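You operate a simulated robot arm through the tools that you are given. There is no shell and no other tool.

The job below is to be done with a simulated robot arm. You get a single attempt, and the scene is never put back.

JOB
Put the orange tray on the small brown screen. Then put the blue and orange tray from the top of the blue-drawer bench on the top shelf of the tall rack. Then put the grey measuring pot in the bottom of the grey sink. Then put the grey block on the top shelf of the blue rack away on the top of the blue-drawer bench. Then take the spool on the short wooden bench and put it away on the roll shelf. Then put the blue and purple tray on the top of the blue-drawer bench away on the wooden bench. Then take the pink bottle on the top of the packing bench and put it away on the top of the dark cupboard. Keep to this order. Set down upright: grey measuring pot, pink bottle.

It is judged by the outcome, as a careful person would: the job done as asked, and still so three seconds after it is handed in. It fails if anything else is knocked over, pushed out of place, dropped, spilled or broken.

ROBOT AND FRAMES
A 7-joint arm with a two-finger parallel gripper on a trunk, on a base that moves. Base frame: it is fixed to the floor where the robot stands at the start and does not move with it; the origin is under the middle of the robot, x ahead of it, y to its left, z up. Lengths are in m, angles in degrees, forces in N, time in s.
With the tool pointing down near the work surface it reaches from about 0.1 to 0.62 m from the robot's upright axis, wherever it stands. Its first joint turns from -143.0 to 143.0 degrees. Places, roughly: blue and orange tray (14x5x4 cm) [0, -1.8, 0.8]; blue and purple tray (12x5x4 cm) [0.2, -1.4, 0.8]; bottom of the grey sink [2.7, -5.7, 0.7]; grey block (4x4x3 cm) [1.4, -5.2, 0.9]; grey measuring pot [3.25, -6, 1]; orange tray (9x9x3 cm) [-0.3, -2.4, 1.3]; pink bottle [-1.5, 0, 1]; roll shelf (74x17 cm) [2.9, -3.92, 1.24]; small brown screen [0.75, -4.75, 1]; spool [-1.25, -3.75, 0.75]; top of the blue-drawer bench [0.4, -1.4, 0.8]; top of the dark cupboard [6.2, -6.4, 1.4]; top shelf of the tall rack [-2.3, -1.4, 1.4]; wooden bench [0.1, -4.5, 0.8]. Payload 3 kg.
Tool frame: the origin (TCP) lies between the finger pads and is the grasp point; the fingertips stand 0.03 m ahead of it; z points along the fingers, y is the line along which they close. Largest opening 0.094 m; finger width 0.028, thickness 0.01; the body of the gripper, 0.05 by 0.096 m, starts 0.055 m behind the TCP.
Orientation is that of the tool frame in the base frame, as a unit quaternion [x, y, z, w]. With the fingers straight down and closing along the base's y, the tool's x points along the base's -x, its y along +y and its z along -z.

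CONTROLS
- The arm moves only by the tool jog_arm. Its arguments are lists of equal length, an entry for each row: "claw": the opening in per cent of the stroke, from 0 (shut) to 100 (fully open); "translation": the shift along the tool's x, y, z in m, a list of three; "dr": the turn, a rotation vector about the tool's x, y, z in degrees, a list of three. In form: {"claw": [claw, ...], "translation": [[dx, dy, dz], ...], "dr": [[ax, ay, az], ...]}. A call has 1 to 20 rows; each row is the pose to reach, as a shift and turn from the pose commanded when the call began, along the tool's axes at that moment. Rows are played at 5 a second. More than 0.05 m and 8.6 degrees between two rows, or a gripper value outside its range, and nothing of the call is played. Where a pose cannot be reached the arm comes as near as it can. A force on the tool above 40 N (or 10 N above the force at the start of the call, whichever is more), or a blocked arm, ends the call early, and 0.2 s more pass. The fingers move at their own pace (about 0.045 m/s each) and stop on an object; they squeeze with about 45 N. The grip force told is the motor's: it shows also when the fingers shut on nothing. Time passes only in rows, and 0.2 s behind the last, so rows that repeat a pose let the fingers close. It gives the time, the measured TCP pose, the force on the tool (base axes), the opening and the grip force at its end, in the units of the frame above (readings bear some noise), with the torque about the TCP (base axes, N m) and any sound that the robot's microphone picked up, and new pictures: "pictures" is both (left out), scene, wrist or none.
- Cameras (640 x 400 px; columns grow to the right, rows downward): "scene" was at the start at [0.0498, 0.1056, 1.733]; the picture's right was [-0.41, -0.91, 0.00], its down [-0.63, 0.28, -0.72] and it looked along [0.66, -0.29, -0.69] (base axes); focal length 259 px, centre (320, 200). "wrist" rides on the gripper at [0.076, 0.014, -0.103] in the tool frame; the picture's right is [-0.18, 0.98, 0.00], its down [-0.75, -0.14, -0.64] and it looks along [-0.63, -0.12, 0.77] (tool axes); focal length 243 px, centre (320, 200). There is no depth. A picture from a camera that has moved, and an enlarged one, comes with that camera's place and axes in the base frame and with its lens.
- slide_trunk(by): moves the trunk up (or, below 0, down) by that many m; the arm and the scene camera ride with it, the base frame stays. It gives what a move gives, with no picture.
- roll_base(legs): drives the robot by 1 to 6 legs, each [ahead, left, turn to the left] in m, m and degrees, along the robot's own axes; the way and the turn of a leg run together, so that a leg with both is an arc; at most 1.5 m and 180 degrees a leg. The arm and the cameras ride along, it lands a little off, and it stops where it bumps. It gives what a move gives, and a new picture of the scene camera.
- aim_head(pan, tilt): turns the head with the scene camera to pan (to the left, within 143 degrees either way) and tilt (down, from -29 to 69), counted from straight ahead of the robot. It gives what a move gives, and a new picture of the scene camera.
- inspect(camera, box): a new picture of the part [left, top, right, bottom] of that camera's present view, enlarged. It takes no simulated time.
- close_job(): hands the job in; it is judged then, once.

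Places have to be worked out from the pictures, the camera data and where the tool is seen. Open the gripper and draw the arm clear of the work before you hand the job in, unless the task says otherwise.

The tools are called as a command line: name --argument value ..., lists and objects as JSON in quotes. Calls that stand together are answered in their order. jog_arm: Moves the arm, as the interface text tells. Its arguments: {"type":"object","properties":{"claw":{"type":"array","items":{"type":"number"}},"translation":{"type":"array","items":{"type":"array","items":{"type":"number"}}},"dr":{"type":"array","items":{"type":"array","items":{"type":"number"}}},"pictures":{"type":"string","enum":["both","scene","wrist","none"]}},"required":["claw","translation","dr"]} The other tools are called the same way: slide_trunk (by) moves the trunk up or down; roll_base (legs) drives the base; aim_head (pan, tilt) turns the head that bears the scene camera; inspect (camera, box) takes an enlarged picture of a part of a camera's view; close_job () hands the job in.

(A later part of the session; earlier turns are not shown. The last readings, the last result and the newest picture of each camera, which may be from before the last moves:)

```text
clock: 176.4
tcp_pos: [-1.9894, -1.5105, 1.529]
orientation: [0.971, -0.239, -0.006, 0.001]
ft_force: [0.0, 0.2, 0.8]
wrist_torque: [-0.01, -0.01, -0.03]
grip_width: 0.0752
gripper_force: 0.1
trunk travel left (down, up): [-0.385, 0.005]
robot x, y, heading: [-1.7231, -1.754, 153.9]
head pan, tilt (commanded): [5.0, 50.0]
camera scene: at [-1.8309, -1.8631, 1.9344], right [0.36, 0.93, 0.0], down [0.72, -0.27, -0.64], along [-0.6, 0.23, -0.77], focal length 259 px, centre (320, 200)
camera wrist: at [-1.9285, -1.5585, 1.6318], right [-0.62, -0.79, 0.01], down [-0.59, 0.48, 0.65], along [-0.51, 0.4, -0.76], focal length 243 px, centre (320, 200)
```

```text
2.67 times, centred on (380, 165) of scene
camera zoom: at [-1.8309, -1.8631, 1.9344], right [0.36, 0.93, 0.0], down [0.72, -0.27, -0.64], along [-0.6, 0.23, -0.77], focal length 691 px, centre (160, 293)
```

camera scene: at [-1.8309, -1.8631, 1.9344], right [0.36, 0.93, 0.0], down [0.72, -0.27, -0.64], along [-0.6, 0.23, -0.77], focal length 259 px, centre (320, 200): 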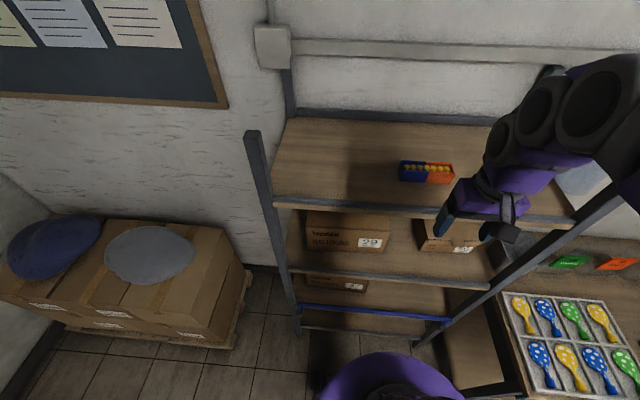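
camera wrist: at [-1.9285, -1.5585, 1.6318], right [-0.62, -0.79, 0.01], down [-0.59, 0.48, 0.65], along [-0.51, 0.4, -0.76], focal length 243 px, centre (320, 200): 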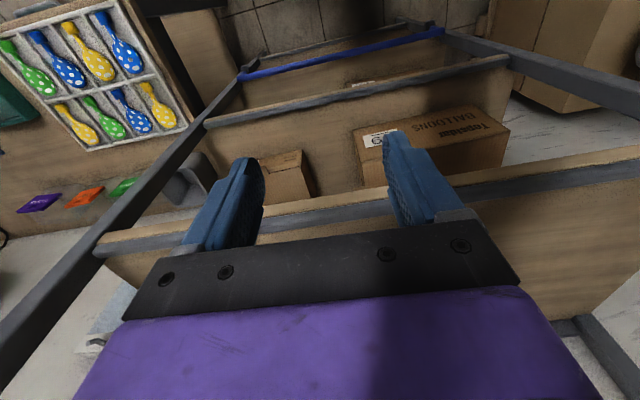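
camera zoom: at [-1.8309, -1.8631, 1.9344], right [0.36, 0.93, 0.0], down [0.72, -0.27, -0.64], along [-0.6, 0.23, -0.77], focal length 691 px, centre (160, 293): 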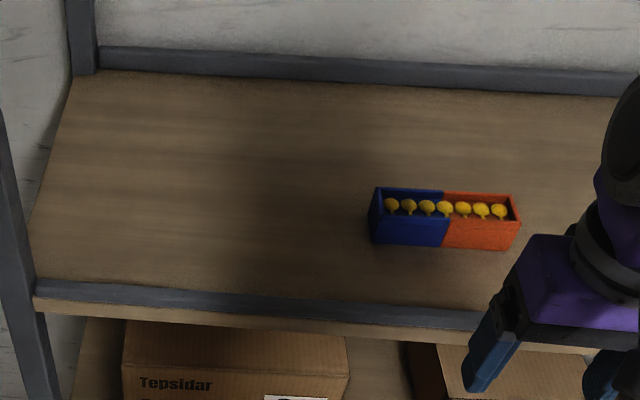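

Task 2 is done: the tray stands on the top shelf. Next the measuring pot: I'll back out, lower the trunk for stability, turn and head down the walkway toward the sink.

roll_base --legs '[[-0.75, 0, 0]]'

slide_trunk --by -0.3

roll_base --legs '[[0, 0, 90], [0.95, 0, 0]]'

```text
clock: 180.5
tcp_pos: [-1.3257, -1.831, 1.5278]
orientation: [0.974, -0.225, -0.006, 0.002]
ft_force: [0.0, -0.2, -0.1]
wrist_torque: [-0.01, 0.0, -0.01]
grip_width: 0.0752
gripper_force: 0.0
trunk travel left (down, up): [-0.385, 0.005]
robot x, y, heading: [-1.0544, -2.0654, 156.1]
head pan, tilt (commanded): [5.0, 50.0]
camera scene: at [-1.1578, -2.1783, 1.9343], right [0.33, 0.94, 0.0], down [0.72, -0.25, -0.64], along [-0.61, 0.21, -0.77], focal length 259 px, centre (320, 200)
```

scene: 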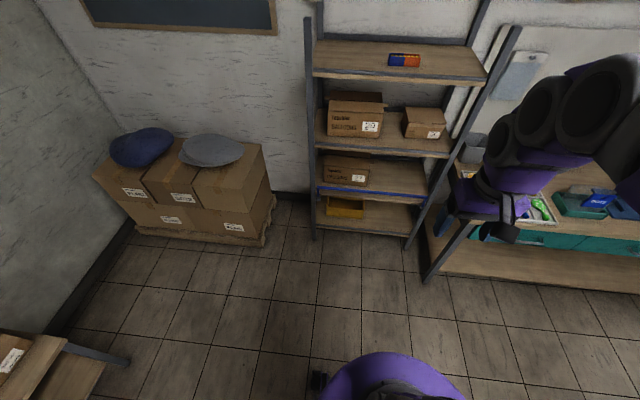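

```text
clock: 183.5
tcp_pos: [-1.3271, -1.8312, 1.2284]
orientation: [0.974, -0.225, -0.006, 0.002]
ft_force: [-1.5, 0.0, 0.0]
wrist_torque: [0.0, 0.02, 0.01]
grip_width: 0.0751
gripper_force: 0.0
trunk travel left (down, up): [-0.085, 0.305]
robot x, y, heading: [-1.05, -2.063, 156.1]
head pan, tilt (commanded): [5.0, 50.0]
```

```text
clock: 192.2
tcp_pos: [-1.6638, -3.2063, 1.2283]
orientation: [0.843, 0.538, -0.002, 0.006]
ft_force: [0.2, -0.2, -0.2]
wrist_torque: [0.0, -0.01, 0.01]
grip_width: 0.075
gripper_force: 0.1
trunk travel left (down, up): [-0.085, 0.305]
robot x, y, heading: [-1.4342, -2.9243, -113.1]
head pan, tilt (commanded): [5.0, 50.0]
camera scene: at [-1.3196, -3.0306, 1.6344], right [-0.95, 0.31, 0.0], down [0.24, 0.73, -0.64], along [-0.2, -0.61, -0.77], focal length 259 px, centre (320, 200)
```

scene: 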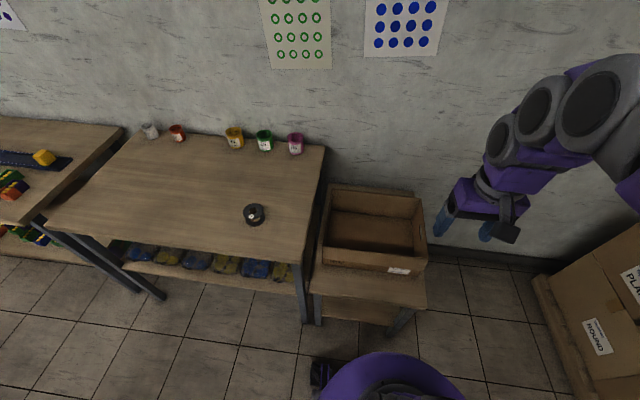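

I'm at the end of the aisle; the spool is visible for later. I'll correct heading and drive sideways along the walkway in stages.

roll_base --legs '[[0, 0, -2.9], [0, 1.3, 0], [0, 1.3, 0]]'

```text
clock: 205.2
tcp_pos: [0.6454, -4.3134, 1.2281]
orientation: [0.863, 0.505, -0.003, 0.006]
ft_force: [-0.1, -0.7, 0.2]
wrist_torque: [0.01, -0.04, -0.01]
grip_width: 0.0749
gripper_force: 0.0
trunk travel left (down, up): [-0.085, 0.305]
robot x, y, heading: [0.8931, -4.0519, -117.5]
head pan, tilt (commanded): [5.0, 50.0]
camera scene: at [1.0021, -4.1653, 1.6344], right [-0.92, 0.38, 0.0], down [0.29, 0.71, -0.64], along [-0.24, -0.59, -0.77], focal length 259 px, centre (320, 200)
```

scene: 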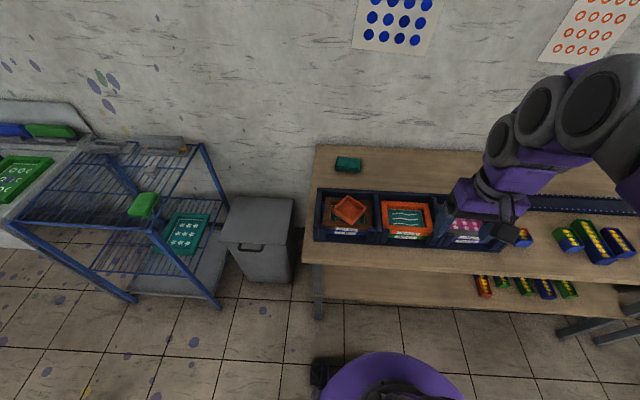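

The orange tray is still fine on the brown screen. I'll look left toward the sink and the pot before driving on.

aim_head --pan 60 --tilt 25

inspect --camera "scene" --box '[200, 100, 480, 275]'

```text
clock: 206.5
tcp_pos: [0.6484, -4.3134, 1.2285]
orientation: [0.863, 0.505, -0.003, 0.005]
ft_force: [0.1, -0.3, -0.1]
wrist_torque: [0.0, -0.01, 0.02]
grip_width: 0.0753
gripper_force: 0.0
trunk travel left (down, up): [-0.085, 0.305]
robot x, y, heading: [0.8934, -4.0543, -117.1]
head pan, tilt (commanded): [60.0, 25.0]
camera scene: at [1.0815, -4.172, 1.6718], right [-0.84, -0.54, 0.0], down [-0.23, 0.36, -0.91], along [0.49, -0.76, -0.42], focal length 259 px, centre (320, 200)
```

scene: 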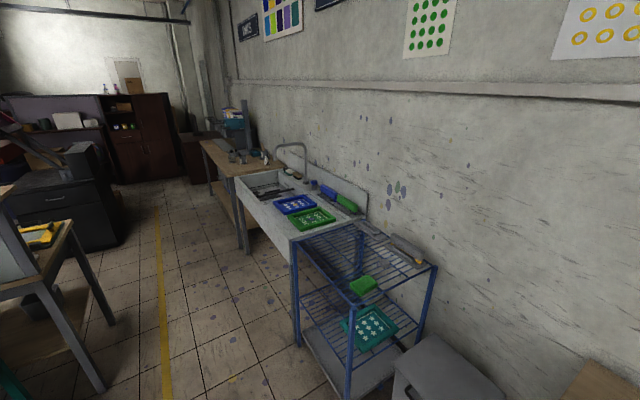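

```text
2.29 times, centred on (340, 188) of scene
camera zoom: at [1.0815, -4.172, 1.6718], right [-0.84, -0.54, 0.0], down [-0.23, 0.36, -0.91], along [0.49, -0.76, -0.42], focal length 593 px, centre (274, 229)
```

zoom: 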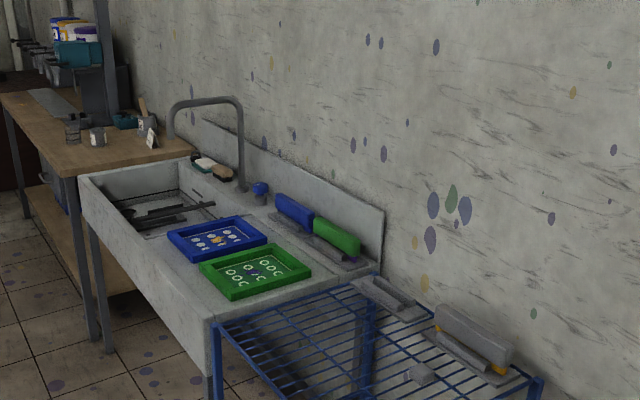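

The pots stand on the bench just beyond the sink. I'll drive further along the walkway.

roll_base --legs '[[0, 0, 1.2], [0, 1.3, 0], [0, 1.2, 0]]'

aim_head --pan 15 --tilt 45

```text
clock: 219.1
tcp_pos: [2.945, -5.3984, 1.2285]
orientation: [0.848, 0.529, -0.003, 0.007]
ft_force: [0.9, -0.1, 0.0]
wrist_torque: [0.03, -0.01, -0.02]
grip_width: 0.0753
gripper_force: 0.0
trunk travel left (down, up): [-0.085, 0.305]
robot x, y, heading: [3.1811, -5.1276, -114.4]
head pan, tilt (commanded): [60.0, 25.0]
camera scene: at [3.3711, -5.2316, 1.6722], right [-0.81, -0.59, 0.0], down [-0.25, 0.34, -0.91], along [0.53, -0.73, -0.42], focal length 259 px, centre (320, 200)
```

scene: 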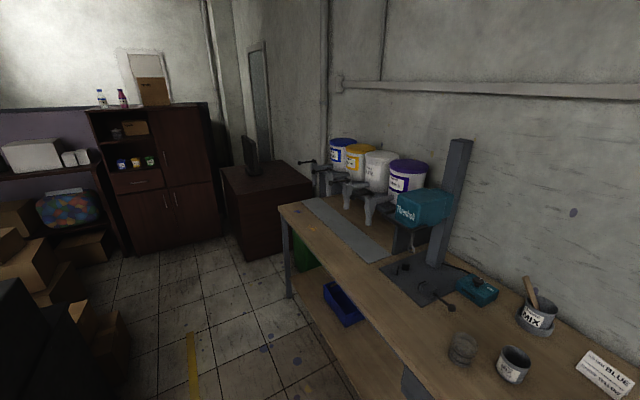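

```text
clock: 220.2
tcp_pos: [2.9474, -5.3973, 1.2283]
orientation: [0.849, 0.529, -0.003, 0.006]
ft_force: [0.1, -0.4, -0.2]
wrist_torque: [0.03, -0.02, -0.01]
grip_width: 0.0751
gripper_force: 0.0
trunk travel left (down, up): [-0.085, 0.305]
robot x, y, heading: [3.1745, -5.1271, -114.5]
head pan, tilt (commanded): [15.0, 45.0]
camera scene: at [3.3059, -5.238, 1.6413], right [-0.99, 0.16, 0.0], down [0.11, 0.7, -0.71], along [-0.11, -0.7, -0.71], focal length 259 px, centre (320, 200)
```

scene: 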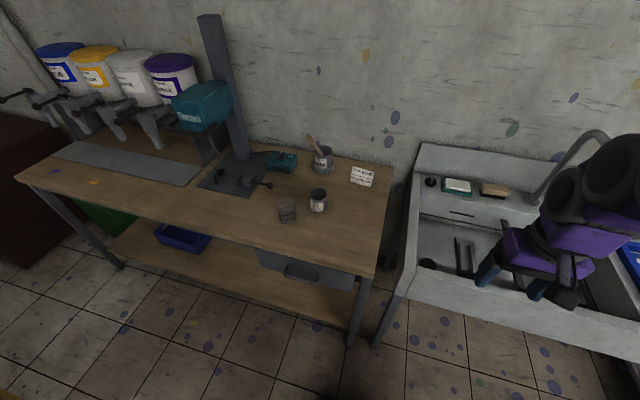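

I'm near the pots. I'll zoom in to tell which is the grey measuring pot.

inspect --camera "scene" --box '[250, 125, 390, 235]'

inspect --camera "scene" --box '[380, 140, 640, 320]'

```text
3.64 times, centred on (320, 180) of scene
camera zoom: at [3.3059, -5.238, 1.6413], right [-0.99, 0.16, 0.0], down [0.11, 0.7, -0.71], along [-0.11, -0.7, -0.71], focal length 943 px, centre (320, 273)
```

zoom: 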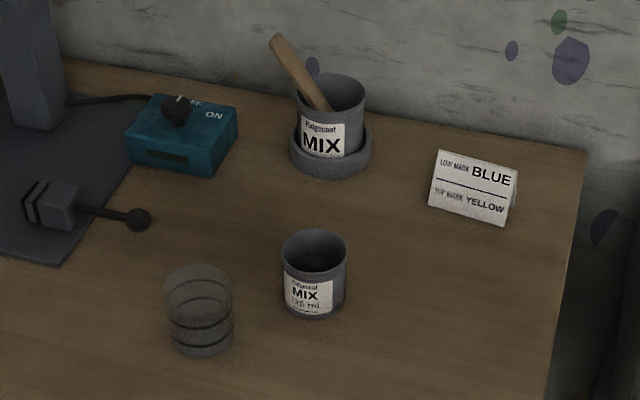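

```text
2.22 times, centred on (510, 230) of scene
camera zoom: at [3.3059, -5.238, 1.6413], right [-0.99, 0.16, 0.0], down [0.11, 0.7, -0.71], along [-0.11, -0.7, -0.71], focal length 576 px, centre (-102, 133)
```

zoom: 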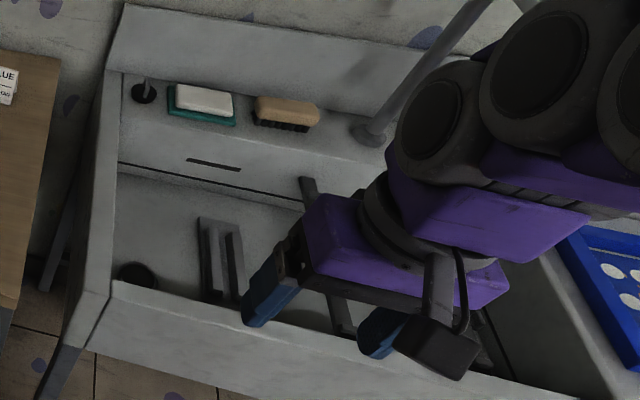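

There are two candidates: a translucent cup with rings and an opaque grey pot labelled "MIX 125 ml". I'll zoom closer on both.

inspect --camera "scene" --box '[270, 180, 340, 225]'

inspect --camera "scene" --box '[295, 130, 385, 190]'

```text
8.89 times, centred on (305, 202) of scene
camera zoom: at [3.3059, -5.238, 1.6413], right [-0.99, 0.16, 0.0], down [0.11, 0.7, -0.71], along [-0.11, -0.7, -0.71], focal length 2305 px, centre (453, 178)
```

zoom: 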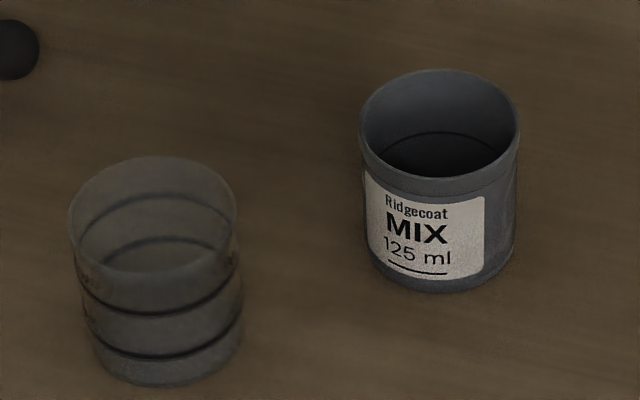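

```text
6.67 times, centred on (340, 160) of scene
camera zoom: at [3.3059, -5.238, 1.6413], right [-0.99, 0.16, 0.0], down [0.11, 0.7, -0.71], along [-0.11, -0.7, -0.71], focal length 1729 px, centre (187, 467)
```

zoom: 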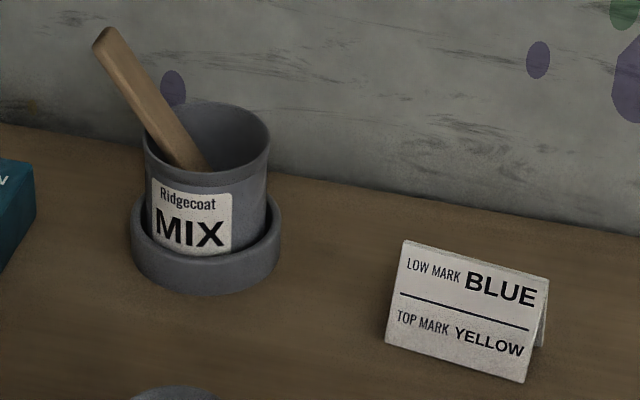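

To decide, I'll compare with the similar coloured pots on the short wooden bench; I'll look that way with the head and zoom.

aim_head --pan -84 --tilt 10

```text
clock: 222.0
tcp_pos: [2.9469, -5.3991, 1.2282]
orientation: [0.848, 0.529, -0.002, 0.005]
ft_force: [-0.4, 0.2, -0.7]
wrist_torque: [-0.02, -0.02, -0.01]
grip_width: 0.0751
gripper_force: 0.1
trunk travel left (down, up): [-0.085, 0.305]
robot x, y, heading: [3.1796, -5.1261, -114.0]
head pan, tilt (commanded): [-84.0, 10.0]
camera scene: at [3.2307, -5.1288, 1.6962], right [0.31, 0.95, 0.0], down [0.17, -0.05, -0.98], along [-0.94, 0.31, -0.17], focal length 259 px, centre (320, 200)
```

scene: 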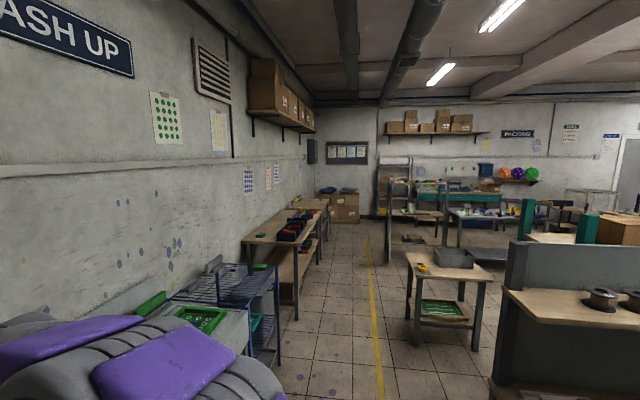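

I'll try a strong zoom on the pots on the short bench, and on the shelf with spools visible at right.

inspect --camera "scene" --box '[275, 185, 345, 230]'

inspect --camera "scene" --box '[490, 180, 640, 400]'

```text
8.89 times, centred on (310, 208) of scene
camera zoom: at [3.2307, -5.1288, 1.6962], right [0.31, 0.95, 0.0], down [0.17, -0.05, -0.98], along [-0.94, 0.31, -0.17], focal length 2305 px, centre (409, 133)
```

zoom: 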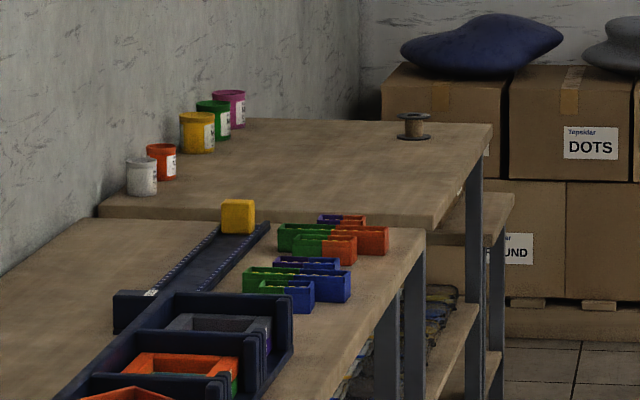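

```text
1.82 times, centred on (565, 290) of scene
camera zoom: at [3.2307, -5.1288, 1.6962], right [0.31, 0.95, 0.0], down [0.17, -0.05, -0.98], along [-0.94, 0.31, -0.17], focal length 471 px, centre (-126, 36)
```

zoom: 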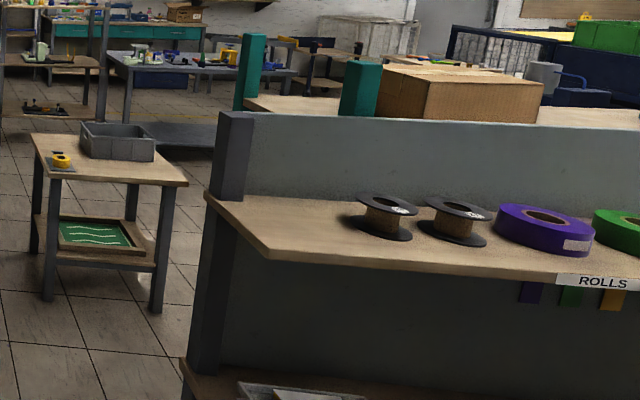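

The two candidates need distinguishing: if the coloured pots on the short bench carry "ml" labels with a gap for a grey one, then the grey "MIX 125 ml" pot is one of a colour-coded measuring set. I'll drive back along the walkway for a look at those labels.

roll_base --legs '[[0, 0, -1.8], [0, -1.3, 0], [0, -1.3, 0], [0, -0.8, 0]]'

aim_head --pan -40 --tilt 25

```text
clock: 238.9
tcp_pos: [-0.0796, -3.8275, 1.2276]
orientation: [0.86, 0.51, -0.004, 0.004]
ft_force: [-0.6, 0.5, 0.2]
wrist_torque: [0.01, -0.01, 0.03]
grip_width: 0.0752
gripper_force: 0.0
trunk travel left (down, up): [-0.085, 0.305]
robot x, y, heading: [0.1566, -3.5634, -117.1]
head pan, tilt (commanded): [-84.0, 10.0]
camera scene: at [0.2183, -3.5726, 1.696], right [0.36, 0.93, 0.0], down [0.16, -0.06, -0.99], along [-0.92, 0.35, -0.17], focal length 259 px, centre (320, 200)
```

scene: 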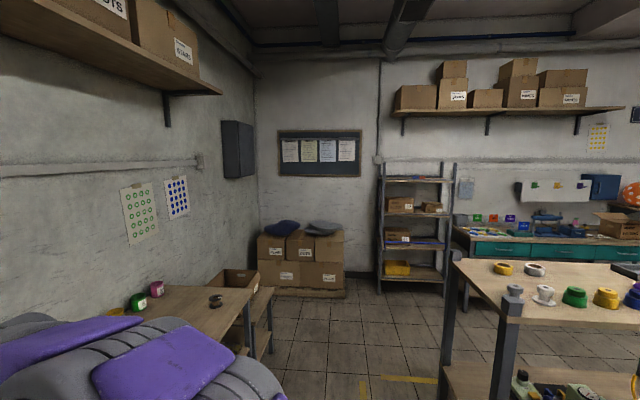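

```text
clock: 240.0
tcp_pos: [-0.0845, -3.8259, 1.2289]
orientation: [0.86, 0.51, -0.002, 0.006]
ft_force: [-0.5, -0.2, -1.1]
wrist_torque: [0.01, 0.0, 0.02]
grip_width: 0.0752
gripper_force: 0.1
trunk travel left (down, up): [-0.085, 0.305]
robot x, y, heading: [0.1609, -3.5626, -116.8]
head pan, tilt (commanded): [-40.0, 25.0]
camera scene: at [0.2136, -3.6385, 1.6719], right [-0.39, 0.92, 0.0], down [0.39, 0.17, -0.91], along [-0.83, -0.36, -0.42], focal length 259 px, centre (320, 200)
```

scene: 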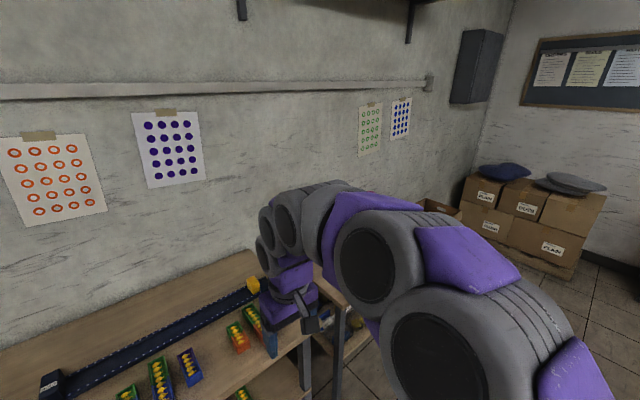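

The arm hides the pots; I'll move a bit further so they are straight ahead.

roll_base --legs '[[0, -1.1, 0.8]]'

aim_head --pan 0 --tilt 30

```text
clock: 245.8
tcp_pos: [-1.0905, -3.3633, 1.23]
orientation: [0.843, 0.539, -0.003, 0.005]
ft_force: [-0.4, 0.7, -1.1]
wrist_torque: [0.02, -0.02, 0.04]
grip_width: 0.0752
gripper_force: 0.1
trunk travel left (down, up): [-0.085, 0.305]
robot x, y, heading: [-0.8656, -3.0855, -113.2]
head pan, tilt (commanded): [-40.0, 25.0]
camera scene: at [-0.8054, -3.1583, 1.6718], right [-0.45, 0.89, 0.0], down [0.38, 0.19, -0.91], along [-0.81, -0.41, -0.42], focal length 259 px, centre (320, 200)
```

scene: 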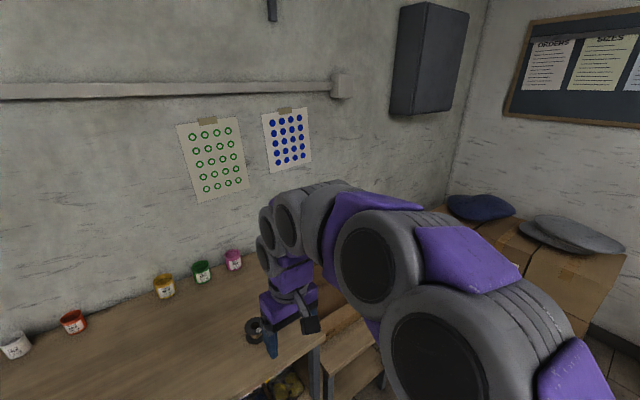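

```text
clock: 246.9
tcp_pos: [-1.0915, -3.3643, 1.2288]
orientation: [0.843, 0.538, -0.002, 0.006]
ft_force: [0.1, 0.1, -1.5]
wrist_torque: [-0.02, -0.05, 0.04]
grip_width: 0.0755
gripper_force: 0.1
trunk travel left (down, up): [-0.085, 0.305]
robot x, y, heading: [-0.8658, -3.0866, -113.4]
head pan, tilt (commanded): [0.0, 30.0]
camera scene: at [-0.7602, -3.1992, 1.6639], right [-0.92, 0.39, 0.0], down [0.2, 0.46, -0.87], along [-0.34, -0.8, -0.5], focal length 259 px, centre (320, 200)
```

scene: 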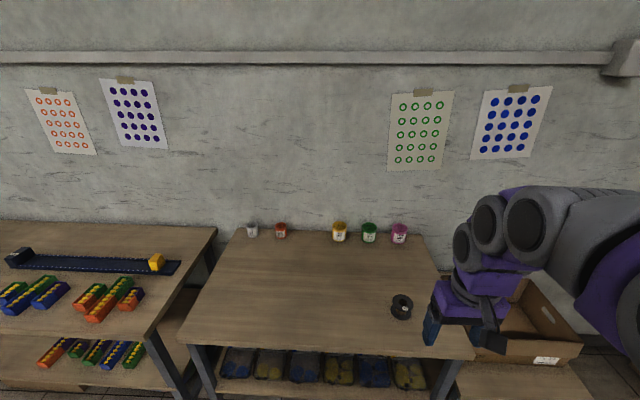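

Now the row of coloured pots is in clear view; I'll zoom in to read the labels.

inspect --camera "scene" --box '[235, 212, 305, 252]'

inspect --camera "scene" --box '[325, 212, 415, 256]'

inspect --camera "scene" --box '[380, 285, 420, 325]'

```text
9.14 times, centred on (270, 232) of scene
camera zoom: at [-0.7602, -3.1992, 1.6639], right [-0.92, 0.39, 0.0], down [0.2, 0.46, -0.87], along [-0.34, -0.8, -0.5], focal length 2371 px, centre (777, -93)
```

zoom: 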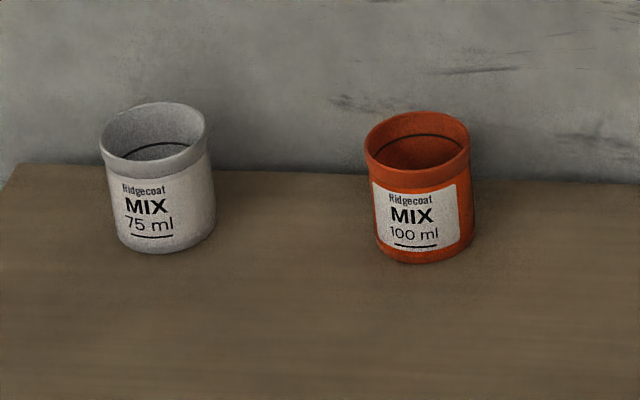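

```text
7.11 times, centred on (370, 234) of scene
camera zoom: at [-0.7602, -3.1992, 1.6639], right [-0.92, 0.39, 0.0], down [0.2, 0.46, -0.87], along [-0.34, -0.8, -0.5], focal length 1844 px, centre (-36, -42)
```

zoom: 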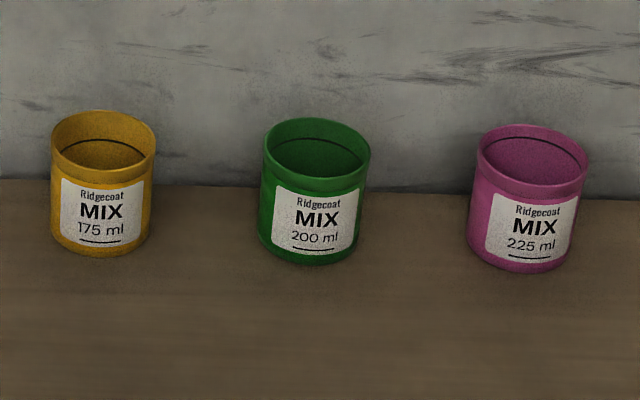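

```text
10.00 times, centred on (400, 305) of scene
camera zoom: at [-0.7602, -3.1992, 1.6639], right [-0.92, 0.39, 0.0], down [0.2, 0.46, -0.87], along [-0.34, -0.8, -0.5], focal length 2593 px, centre (-480, -850)
```

zoom: 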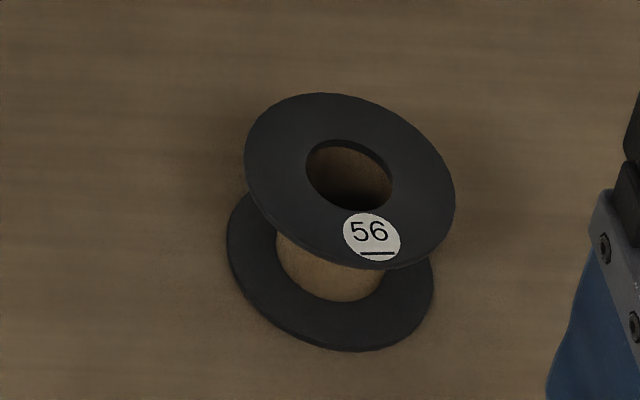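

The coloured pots carry labels 75, 100, (gap), 175, 200, 225 ml, so the grey "MIX 125 ml" pot is clearly the grey one of this measuring-pot set. I'll drive back to it.

roll_base --legs '[[0.08, 0, -2.6], [0, 1.3, 0], [0, 1.3, 0]]'

```text
clock: 260.0
tcp_pos: [1.2143, -4.4822, 1.2286]
orientation: [0.842, 0.539, -0.002, 0.006]
ft_force: [0.2, 1.0, -0.5]
wrist_torque: [-0.01, 0.01, 0.03]
grip_width: 0.0753
gripper_force: 0.1
trunk travel left (down, up): [-0.085, 0.305]
robot x, y, heading: [1.4387, -4.2069, -113.1]
head pan, tilt (commanded): [0.0, 30.0]
camera scene: at [1.5452, -4.3175, 1.664], right [-0.92, 0.39, 0.0], down [0.2, 0.46, -0.87], along [-0.34, -0.8, -0.5], focal length 259 px, centre (320, 200)
```

scene: 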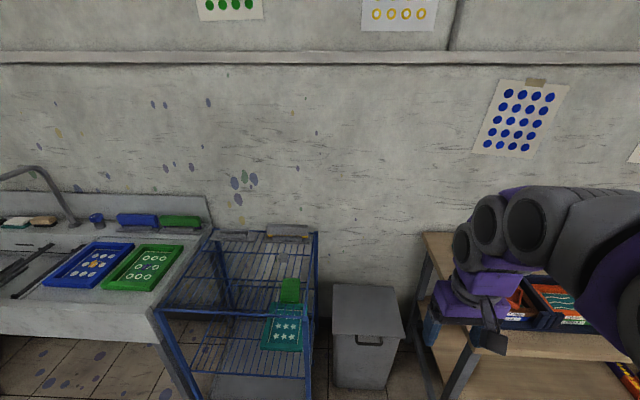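

I'll correct heading and continue to the pot's bench.

roll_base --legs '[[0.1, 0, -2.9], [0, 1.2, 0], [0, 1.0, 0]]'

aim_head --pan 10 --tilt 50

```text
clock: 271.6
tcp_pos: [3.1208, -5.5204, 1.2267]
orientation: [0.858, 0.514, -0.001, 0.007]
ft_force: [0.4, -0.9, 0.2]
wrist_torque: [-0.03, -0.02, 0.0]
grip_width: 0.0753
gripper_force: 0.0
trunk travel left (down, up): [-0.085, 0.305]
robot x, y, heading: [3.3669, -5.2586, -116.4]
head pan, tilt (commanded): [0.0, 30.0]
camera scene: at [3.4586, -5.3733, 1.6645], right [-0.9, 0.44, -0.01], down [0.23, 0.45, -0.87], along [-0.38, -0.78, -0.5], focal length 259 px, centre (320, 200)
```

scene: 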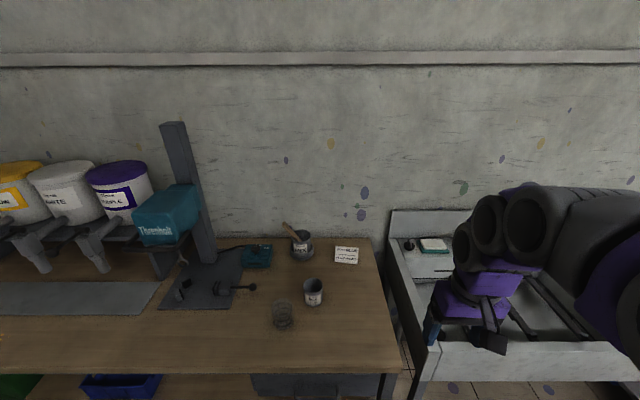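

```text
clock: 272.4
tcp_pos: [3.1238, -5.5215, 1.2281]
orientation: [0.858, 0.514, -0.003, 0.005]
ft_force: [0.0, 0.8, 0.3]
wrist_torque: [-0.02, 0.0, 0.02]
grip_width: 0.075
gripper_force: 0.0
trunk travel left (down, up): [-0.085, 0.305]
robot x, y, heading: [3.3712, -5.2579, -116.4]
head pan, tilt (commanded): [10.0, 50.0]
camera scene: at [3.4813, -5.3683, 1.6347], right [-0.96, 0.28, 0.0], down [0.22, 0.73, -0.64], along [-0.18, -0.62, -0.77], focal length 259 px, centre (320, 200)
```

scene: 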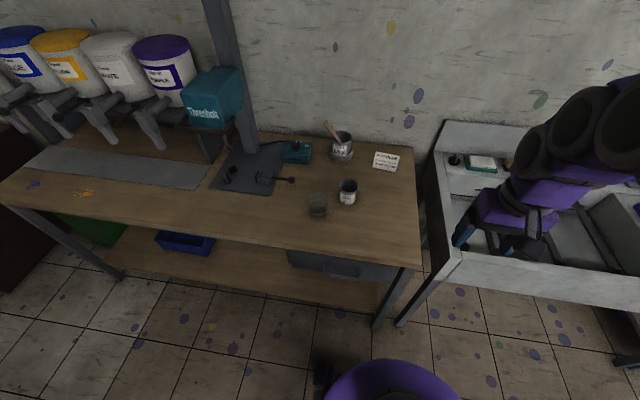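

The pot is at about (3.187, -5.988), roughly 7.5 cm wide. I'll shift left and closer so it is within reach.

roll_base --legs '[[0, 0.17, 0], [0.13, 0, 0]]'

inspect --camera "scene" --box '[320, 170, 460, 260]'

```text
clock: 274.8
tcp_pos: [3.226, -5.7162, 1.2271]
orientation: [0.857, 0.515, -0.004, 0.003]
ft_force: [0.4, -0.5, -0.4]
wrist_torque: [0.03, 0.0, -0.04]
grip_width: 0.0752
gripper_force: 0.0
trunk travel left (down, up): [-0.085, 0.305]
robot x, y, heading: [3.4651, -5.4519, -116.5]
head pan, tilt (commanded): [10.0, 50.0]
camera scene: at [3.5772, -5.5612, 1.6346], right [-0.96, 0.28, 0.0], down [0.22, 0.74, -0.64], along [-0.18, -0.62, -0.77], focal length 259 px, centre (320, 200)
```

scene: 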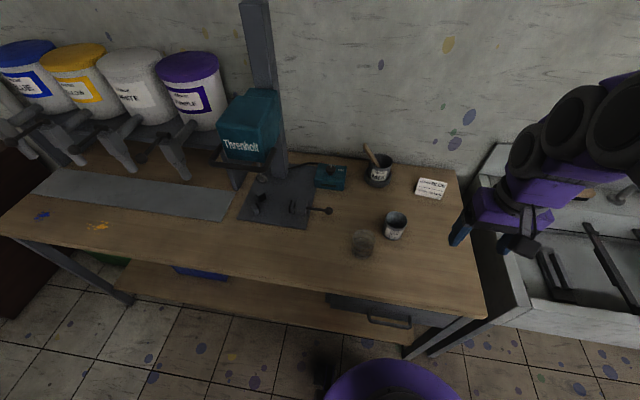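

```text
4.44 times, centred on (390, 215) of scene
camera zoom: at [3.5772, -5.5612, 1.6346], right [-0.96, 0.28, 0.0], down [0.22, 0.74, -0.64], along [-0.18, -0.62, -0.77], focal length 1152 px, centre (9, 133)
```

zoom: 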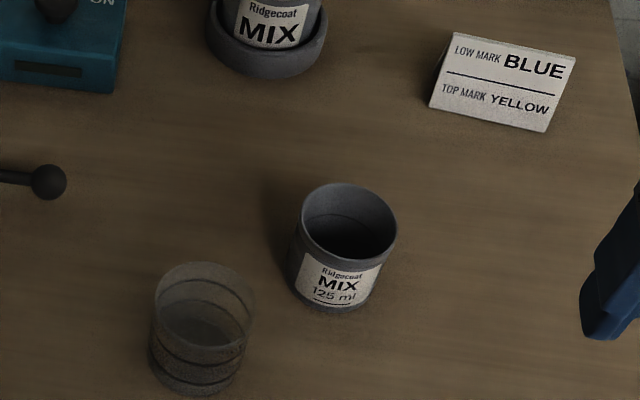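

I'll move the open gripper above the pot.

jog_arm --claw '[100, 100, 100, 100, 100, 100, 100, 100, 100, 100]' --translation '[[-0.035, 0.012, 0], [-0.07, 0.024, 0], [-0.105, 0.036, 0], [-0.14, 0.048, 0], [-0.175, 0.06, 0], [-0.21, 0.072, 0], [-0.24, 0.082, 0.02], [-0.255, 0.0876, 0.06], [-0.255, 0.0876, 0.1], [-0.255, 0.0876, 0.14]]' --dr '[[0, 0, 0], [0, 0, 0], [0, 0, 0], [0, 0, 0], [0, 0, 0], [0, 0, 0], [0, 0, 0], [0, 0, 0], [0, 0, 0], [0, 0, 0]]' --pictures "both"

```text
clock: 277.0
tcp_pos: [3.1795, -5.985, 1.0909]
orientation: [0.858, 0.513, -0.005, 0.004]
ft_force: [0.6, 0.4, -1.1]
wrist_torque: [-0.01, 0.0, -0.01]
grip_width: 0.0939
gripper_force: 0.0
trunk travel left (down, up): [-0.085, 0.305]
robot x, y, heading: [3.4644, -5.4457, -116.5]
head pan, tilt (commanded): [10.0, 50.0]
camera scene: at [3.5763, -5.5629, 1.6345], right [-0.96, 0.28, 0.0], down [0.22, 0.74, -0.64], along [-0.18, -0.61, -0.77], focal length 259 px, centre (320, 200)
camera wrist: at [3.2277, -5.9232, 1.1946], right [0.78, -0.63, 0.0], down [-0.48, -0.59, 0.65], along [-0.41, -0.51, -0.76], focal length 243 px, centre (320, 200)
```

scene: 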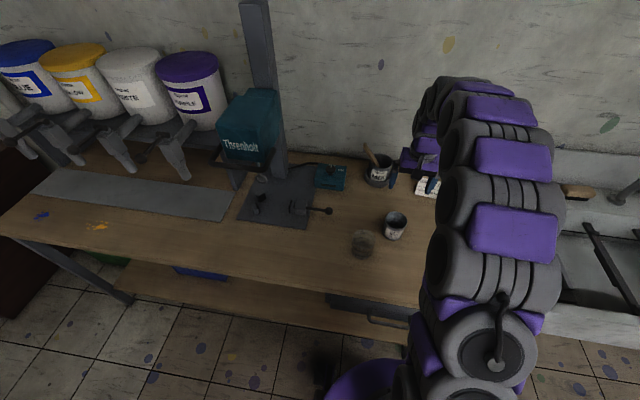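
wrist: 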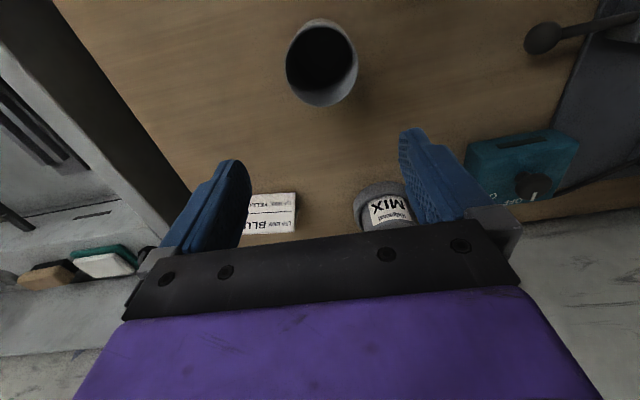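

The pot is 7.5 cm wide and centred about 26 mm nearer to me than the TCP. I'll correct and descend to just above its rim.

jog_arm --claw '[100, 100, 100, 100, 100]' --translation '[[0.013, 0.003, 0.02], [0.026, 0.006, 0.05], [0.026, 0.006, 0.08], [0.026, 0.006, 0.11], [0.026, 0.006, 0.13]]' --dr '[[0, 0, 0], [0, 0, 0], [0, 0, 0], [0, 0, 0], [0, 0, 0]]' --pictures "both"

```text
clock: 278.2
tcp_pos: [3.2009, -5.9647, 0.9603]
orientation: [0.858, 0.514, -0.005, 0.002]
ft_force: [-0.7, -0.4, 0.1]
wrist_torque: [-0.03, 0.02, 0.02]
grip_width: 0.0939
gripper_force: 0.2
trunk travel left (down, up): [-0.085, 0.305]
robot x, y, heading: [3.4626, -5.4516, -116.6]
head pan, tilt (commanded): [10.0, 50.0]
camera scene: at [3.5801, -5.564, 1.6342], right [-0.96, 0.28, 0.0], down [0.22, 0.74, -0.64], along [-0.18, -0.61, -0.77], focal length 259 px, centre (320, 200)
camera wrist: at [3.2489, -5.9035, 1.0648], right [0.78, -0.63, 0.0], down [-0.48, -0.59, 0.65], along [-0.41, -0.51, -0.76], focal length 243 px, centre (320, 200)
```

scene: 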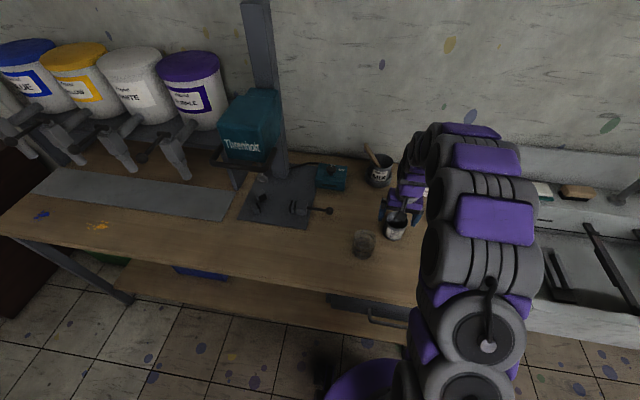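
wrist: 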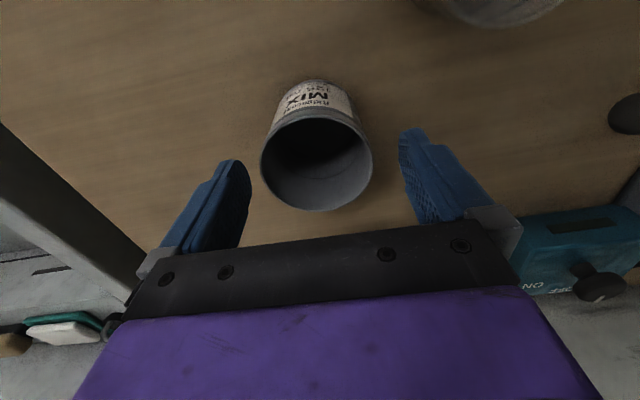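

Centred within a few millimetres; rim is at about z=0.92. I'll adjust slightly, descend around the pot and close.

jog_arm --claw '[100, 100, 100, 100]' --translation '[[-0.002, -0.005, 0.01], [-0.004, -0.005, 0.03], [-0.004, -0.005, 0.06], [-0.004, -0.005, 0.08]]' --dr '[[0, 0, 0], [0, 0, 0], [0, 0, 0], [0, 0, 0]]' --pictures "both"

inspect --camera "scene" --box '[340, 180, 460, 260]'

```text
clock: 279.2
tcp_pos: [3.1944, -5.9672, 0.8903]
orientation: [0.858, 0.514, -0.007, 0.003]
ft_force: [2.9, 4.4, 10.2]
wrist_torque: [0.16, -0.41, 0.15]
grip_width: 0.0941
gripper_force: 0.1
trunk travel left (down, up): [-0.085, 0.305]
robot x, y, heading: [3.465, -5.4536, -116.3]
head pan, tilt (commanded): [10.0, 50.0]
stopped in row 4: the force on the tool passed its limit at 48 N (the readings are from after the stop); the commanded pose is now the measured one
camera scene: at [3.5802, -5.5645, 1.6342], right [-0.96, 0.28, 0.0], down [0.22, 0.74, -0.64], along [-0.18, -0.61, -0.77], focal length 259 px, centre (320, 200)
camera wrist: at [3.2435, -5.9054, 0.993], right [0.78, -0.63, 0.0], down [-0.48, -0.59, 0.65], along [-0.41, -0.51, -0.76], focal length 243 px, centre (320, 200)
```

scene: 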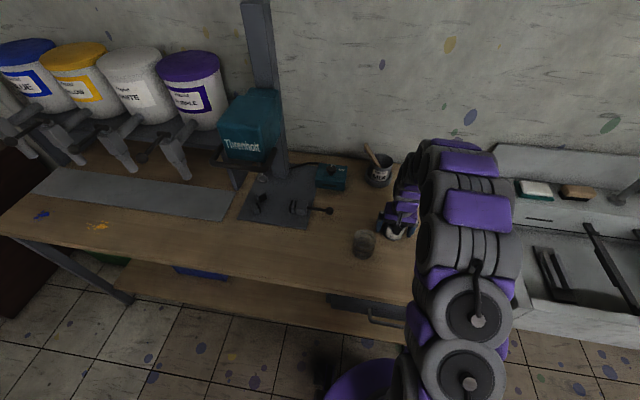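
wrist: 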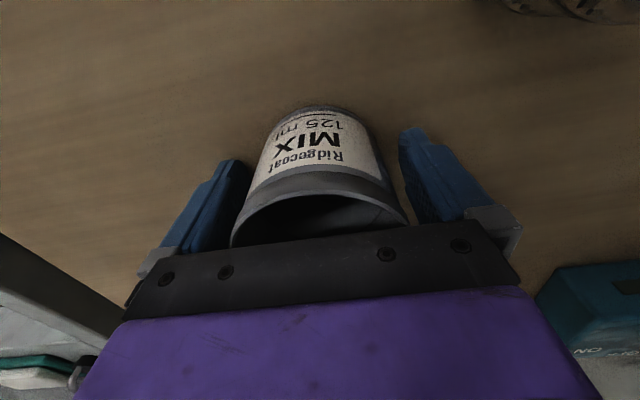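

```text
5.00 times, centred on (400, 220) of scene
camera zoom: at [3.5802, -5.5645, 1.6342], right [-0.96, 0.28, 0.0], down [0.22, 0.74, -0.64], along [-0.18, -0.61, -0.77], focal length 1296 px, centre (-80, 100)
```

zoom: 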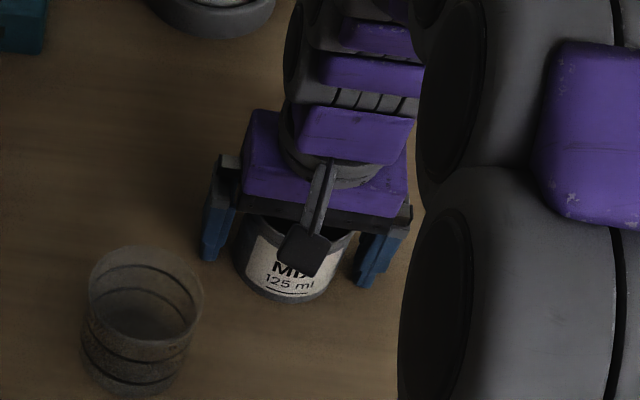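

The palm reached the pot's rim (the pot is taller than I assumed) and the motion stopped. I'll back up 8 mm and close the fingers gently.

jog_arm --claw '[100, 100, 95, 85, 75, 60, 60]' --translation '[[0, 0, -0.005], [0, -0.002, -0.01], [0, -0.002, -0.01], [0, -0.002, -0.01], [0, -0.002, -0.01], [0, -0.002, -0.01], [0, -0.002, -0.01]]' --dr '[[0, 0, 0], [0, 0, 0], [0, 0, 0], [0, 0, 0], [0, 0, 0], [0, 0, 0], [0, 0, 0]]' --pictures "both"

inspect --camera "scene" --box '[340, 180, 460, 260]'

```text
clock: 280.8
tcp_pos: [3.1943, -5.9664, 0.8998]
orientation: [0.858, 0.514, -0.007, 0.003]
ft_force: [-0.3, 0.8, 0.3]
wrist_torque: [0.0, 0.01, -0.01]
grip_width: 0.0711
gripper_force: 45.4
trunk travel left (down, up): [-0.085, 0.305]
robot x, y, heading: [3.4641, -5.4489, -116.4]
head pan, tilt (commanded): [10.0, 50.0]
camera scene: at [3.5804, -5.5643, 1.6342], right [-0.96, 0.28, 0.0], down [0.22, 0.74, -0.64], along [-0.18, -0.61, -0.77], focal length 259 px, centre (320, 200)
camera wrist: at [3.2425, -5.9042, 1.0027], right [0.78, -0.63, 0.0], down [-0.48, -0.59, 0.65], along [-0.41, -0.51, -0.76], focal length 243 px, centre (320, 200)
```

scene: 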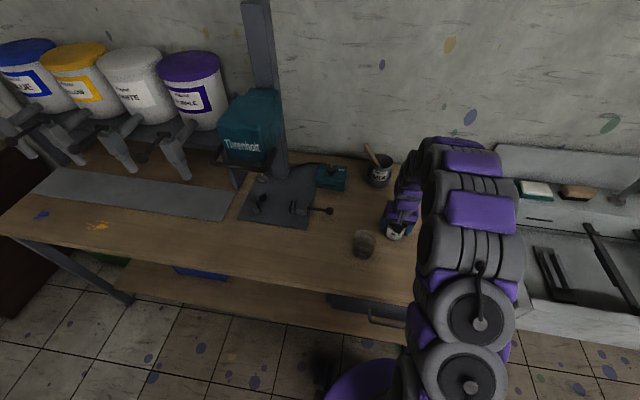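
wrist: 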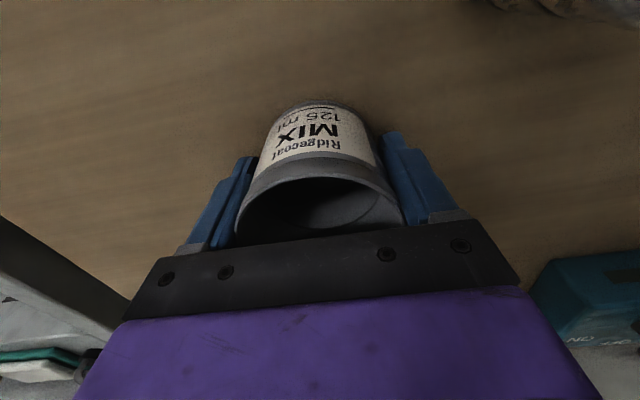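

```text
5.00 times, centred on (400, 220) of scene
camera zoom: at [3.5804, -5.5643, 1.6342], right [-0.96, 0.28, 0.0], down [0.22, 0.74, -0.64], along [-0.18, -0.61, -0.77], focal length 1296 px, centre (-80, 100)
```

zoom: 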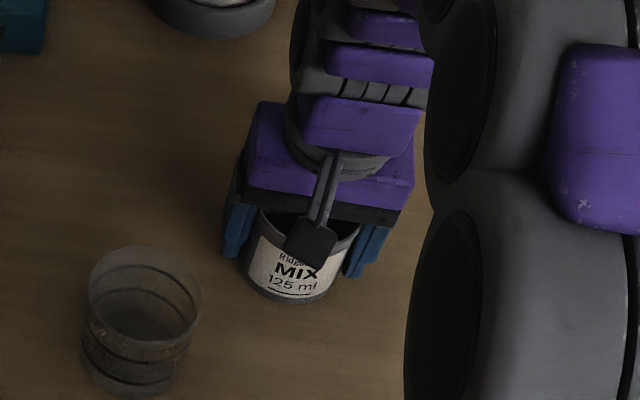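

Gripped at 71 mm with 45 N. I'll lift a few centimetres and check.

jog_arm --claw '[60, 60, 60, 60, 60]' --translation '[[0, 0, -0.01], [0, 0, -0.03], [0, 0, -0.06], [0, 0, -0.09], [0, 0, -0.12]]' --dr '[[0, 0, 0], [0, 0, 0], [0, 0, 0], [0, 0, 0], [0, 0, 0]]' --pictures "both"

inspect --camera "scene" --box '[340, 150, 460, 230]'

```text
clock: 282.0
tcp_pos: [3.1924, -5.9631, 1.0182]
orientation: [0.858, 0.514, -0.007, 0.004]
ft_force: [1.0, 0.0, -0.5]
wrist_torque: [-0.01, -0.01, -0.03]
grip_width: 0.0715
gripper_force: 45.0
trunk travel left (down, up): [-0.085, 0.305]
robot x, y, heading: [3.4651, -5.4467, -116.3]
head pan, tilt (commanded): [10.0, 50.0]
camera scene: at [3.5806, -5.5638, 1.6342], right [-0.96, 0.28, 0.0], down [0.22, 0.74, -0.64], along [-0.18, -0.61, -0.77], focal length 259 px, centre (320, 200)
camera wrist: at [3.2416, -5.9019, 1.1221], right [0.78, -0.63, 0.0], down [-0.48, -0.59, 0.65], along [-0.41, -0.51, -0.76], focal length 243 px, centre (320, 200)
```

scene: 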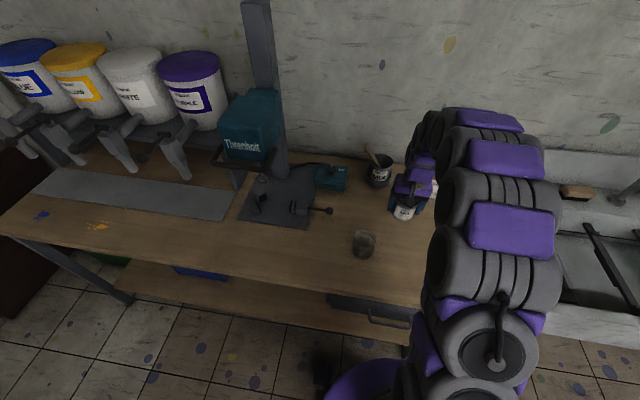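
wrist: 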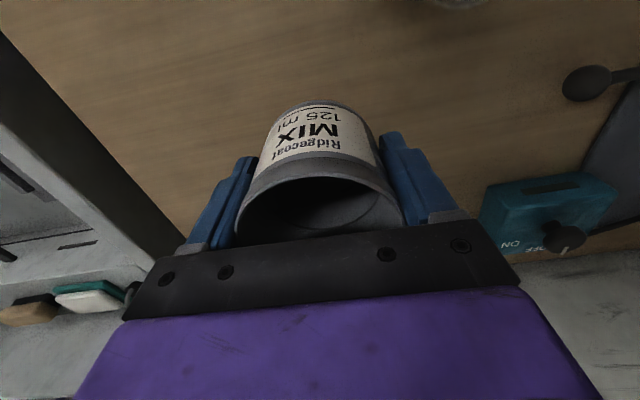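

```text
5.00 times, centred on (400, 190) of scene
camera zoom: at [3.5806, -5.5638, 1.6342], right [-0.96, 0.28, 0.0], down [0.22, 0.74, -0.64], along [-0.18, -0.61, -0.77], focal length 1296 px, centre (-80, 250)
```

zoom: 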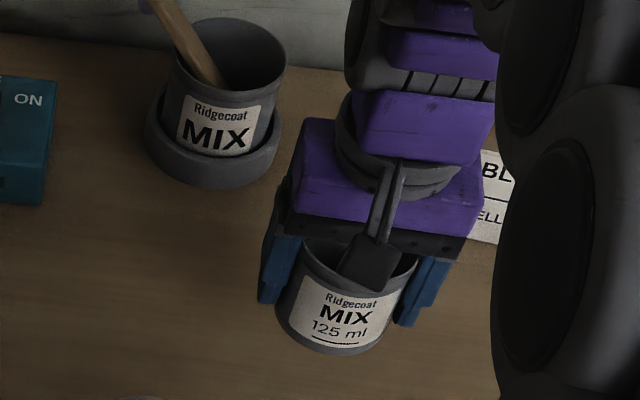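

The pot is held upright. I'll zoom to see where its bottom is relative to the fingertips, for a gentle set-down.

inspect --camera "wrist" --box '[200, 80, 460, 260]'

inspect --camera "scene" --box '[380, 175, 440, 225]'

```text
2.22 times, centred on (330, 170) of wrist
camera zoom: at [3.2416, -5.9019, 1.1221], right [0.78, -0.63, 0.0], down [-0.48, -0.59, 0.65], along [-0.41, -0.51, -0.76], focal length 539 px, centre (298, 267)
```

zoom: 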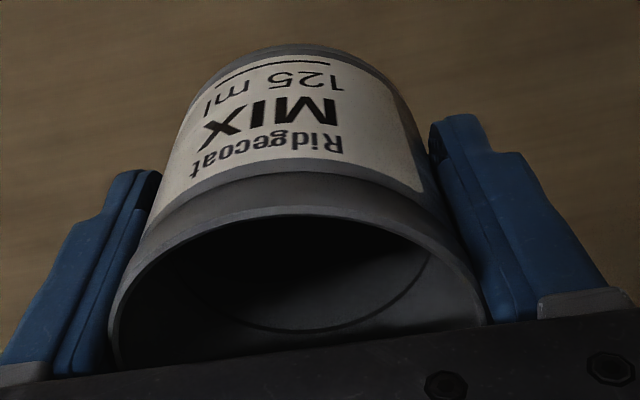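

```text
8.00 times, centred on (410, 200) of scene
camera zoom: at [3.5806, -5.5638, 1.6342], right [-0.96, 0.28, 0.0], down [0.22, 0.74, -0.64], along [-0.18, -0.61, -0.77], focal length 2074 px, centre (-400, 200)
```

zoom: 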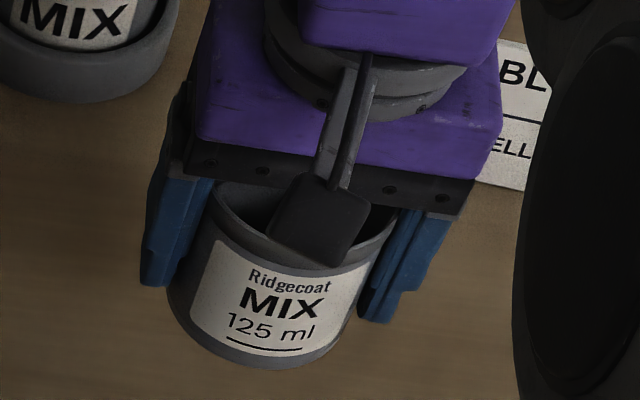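

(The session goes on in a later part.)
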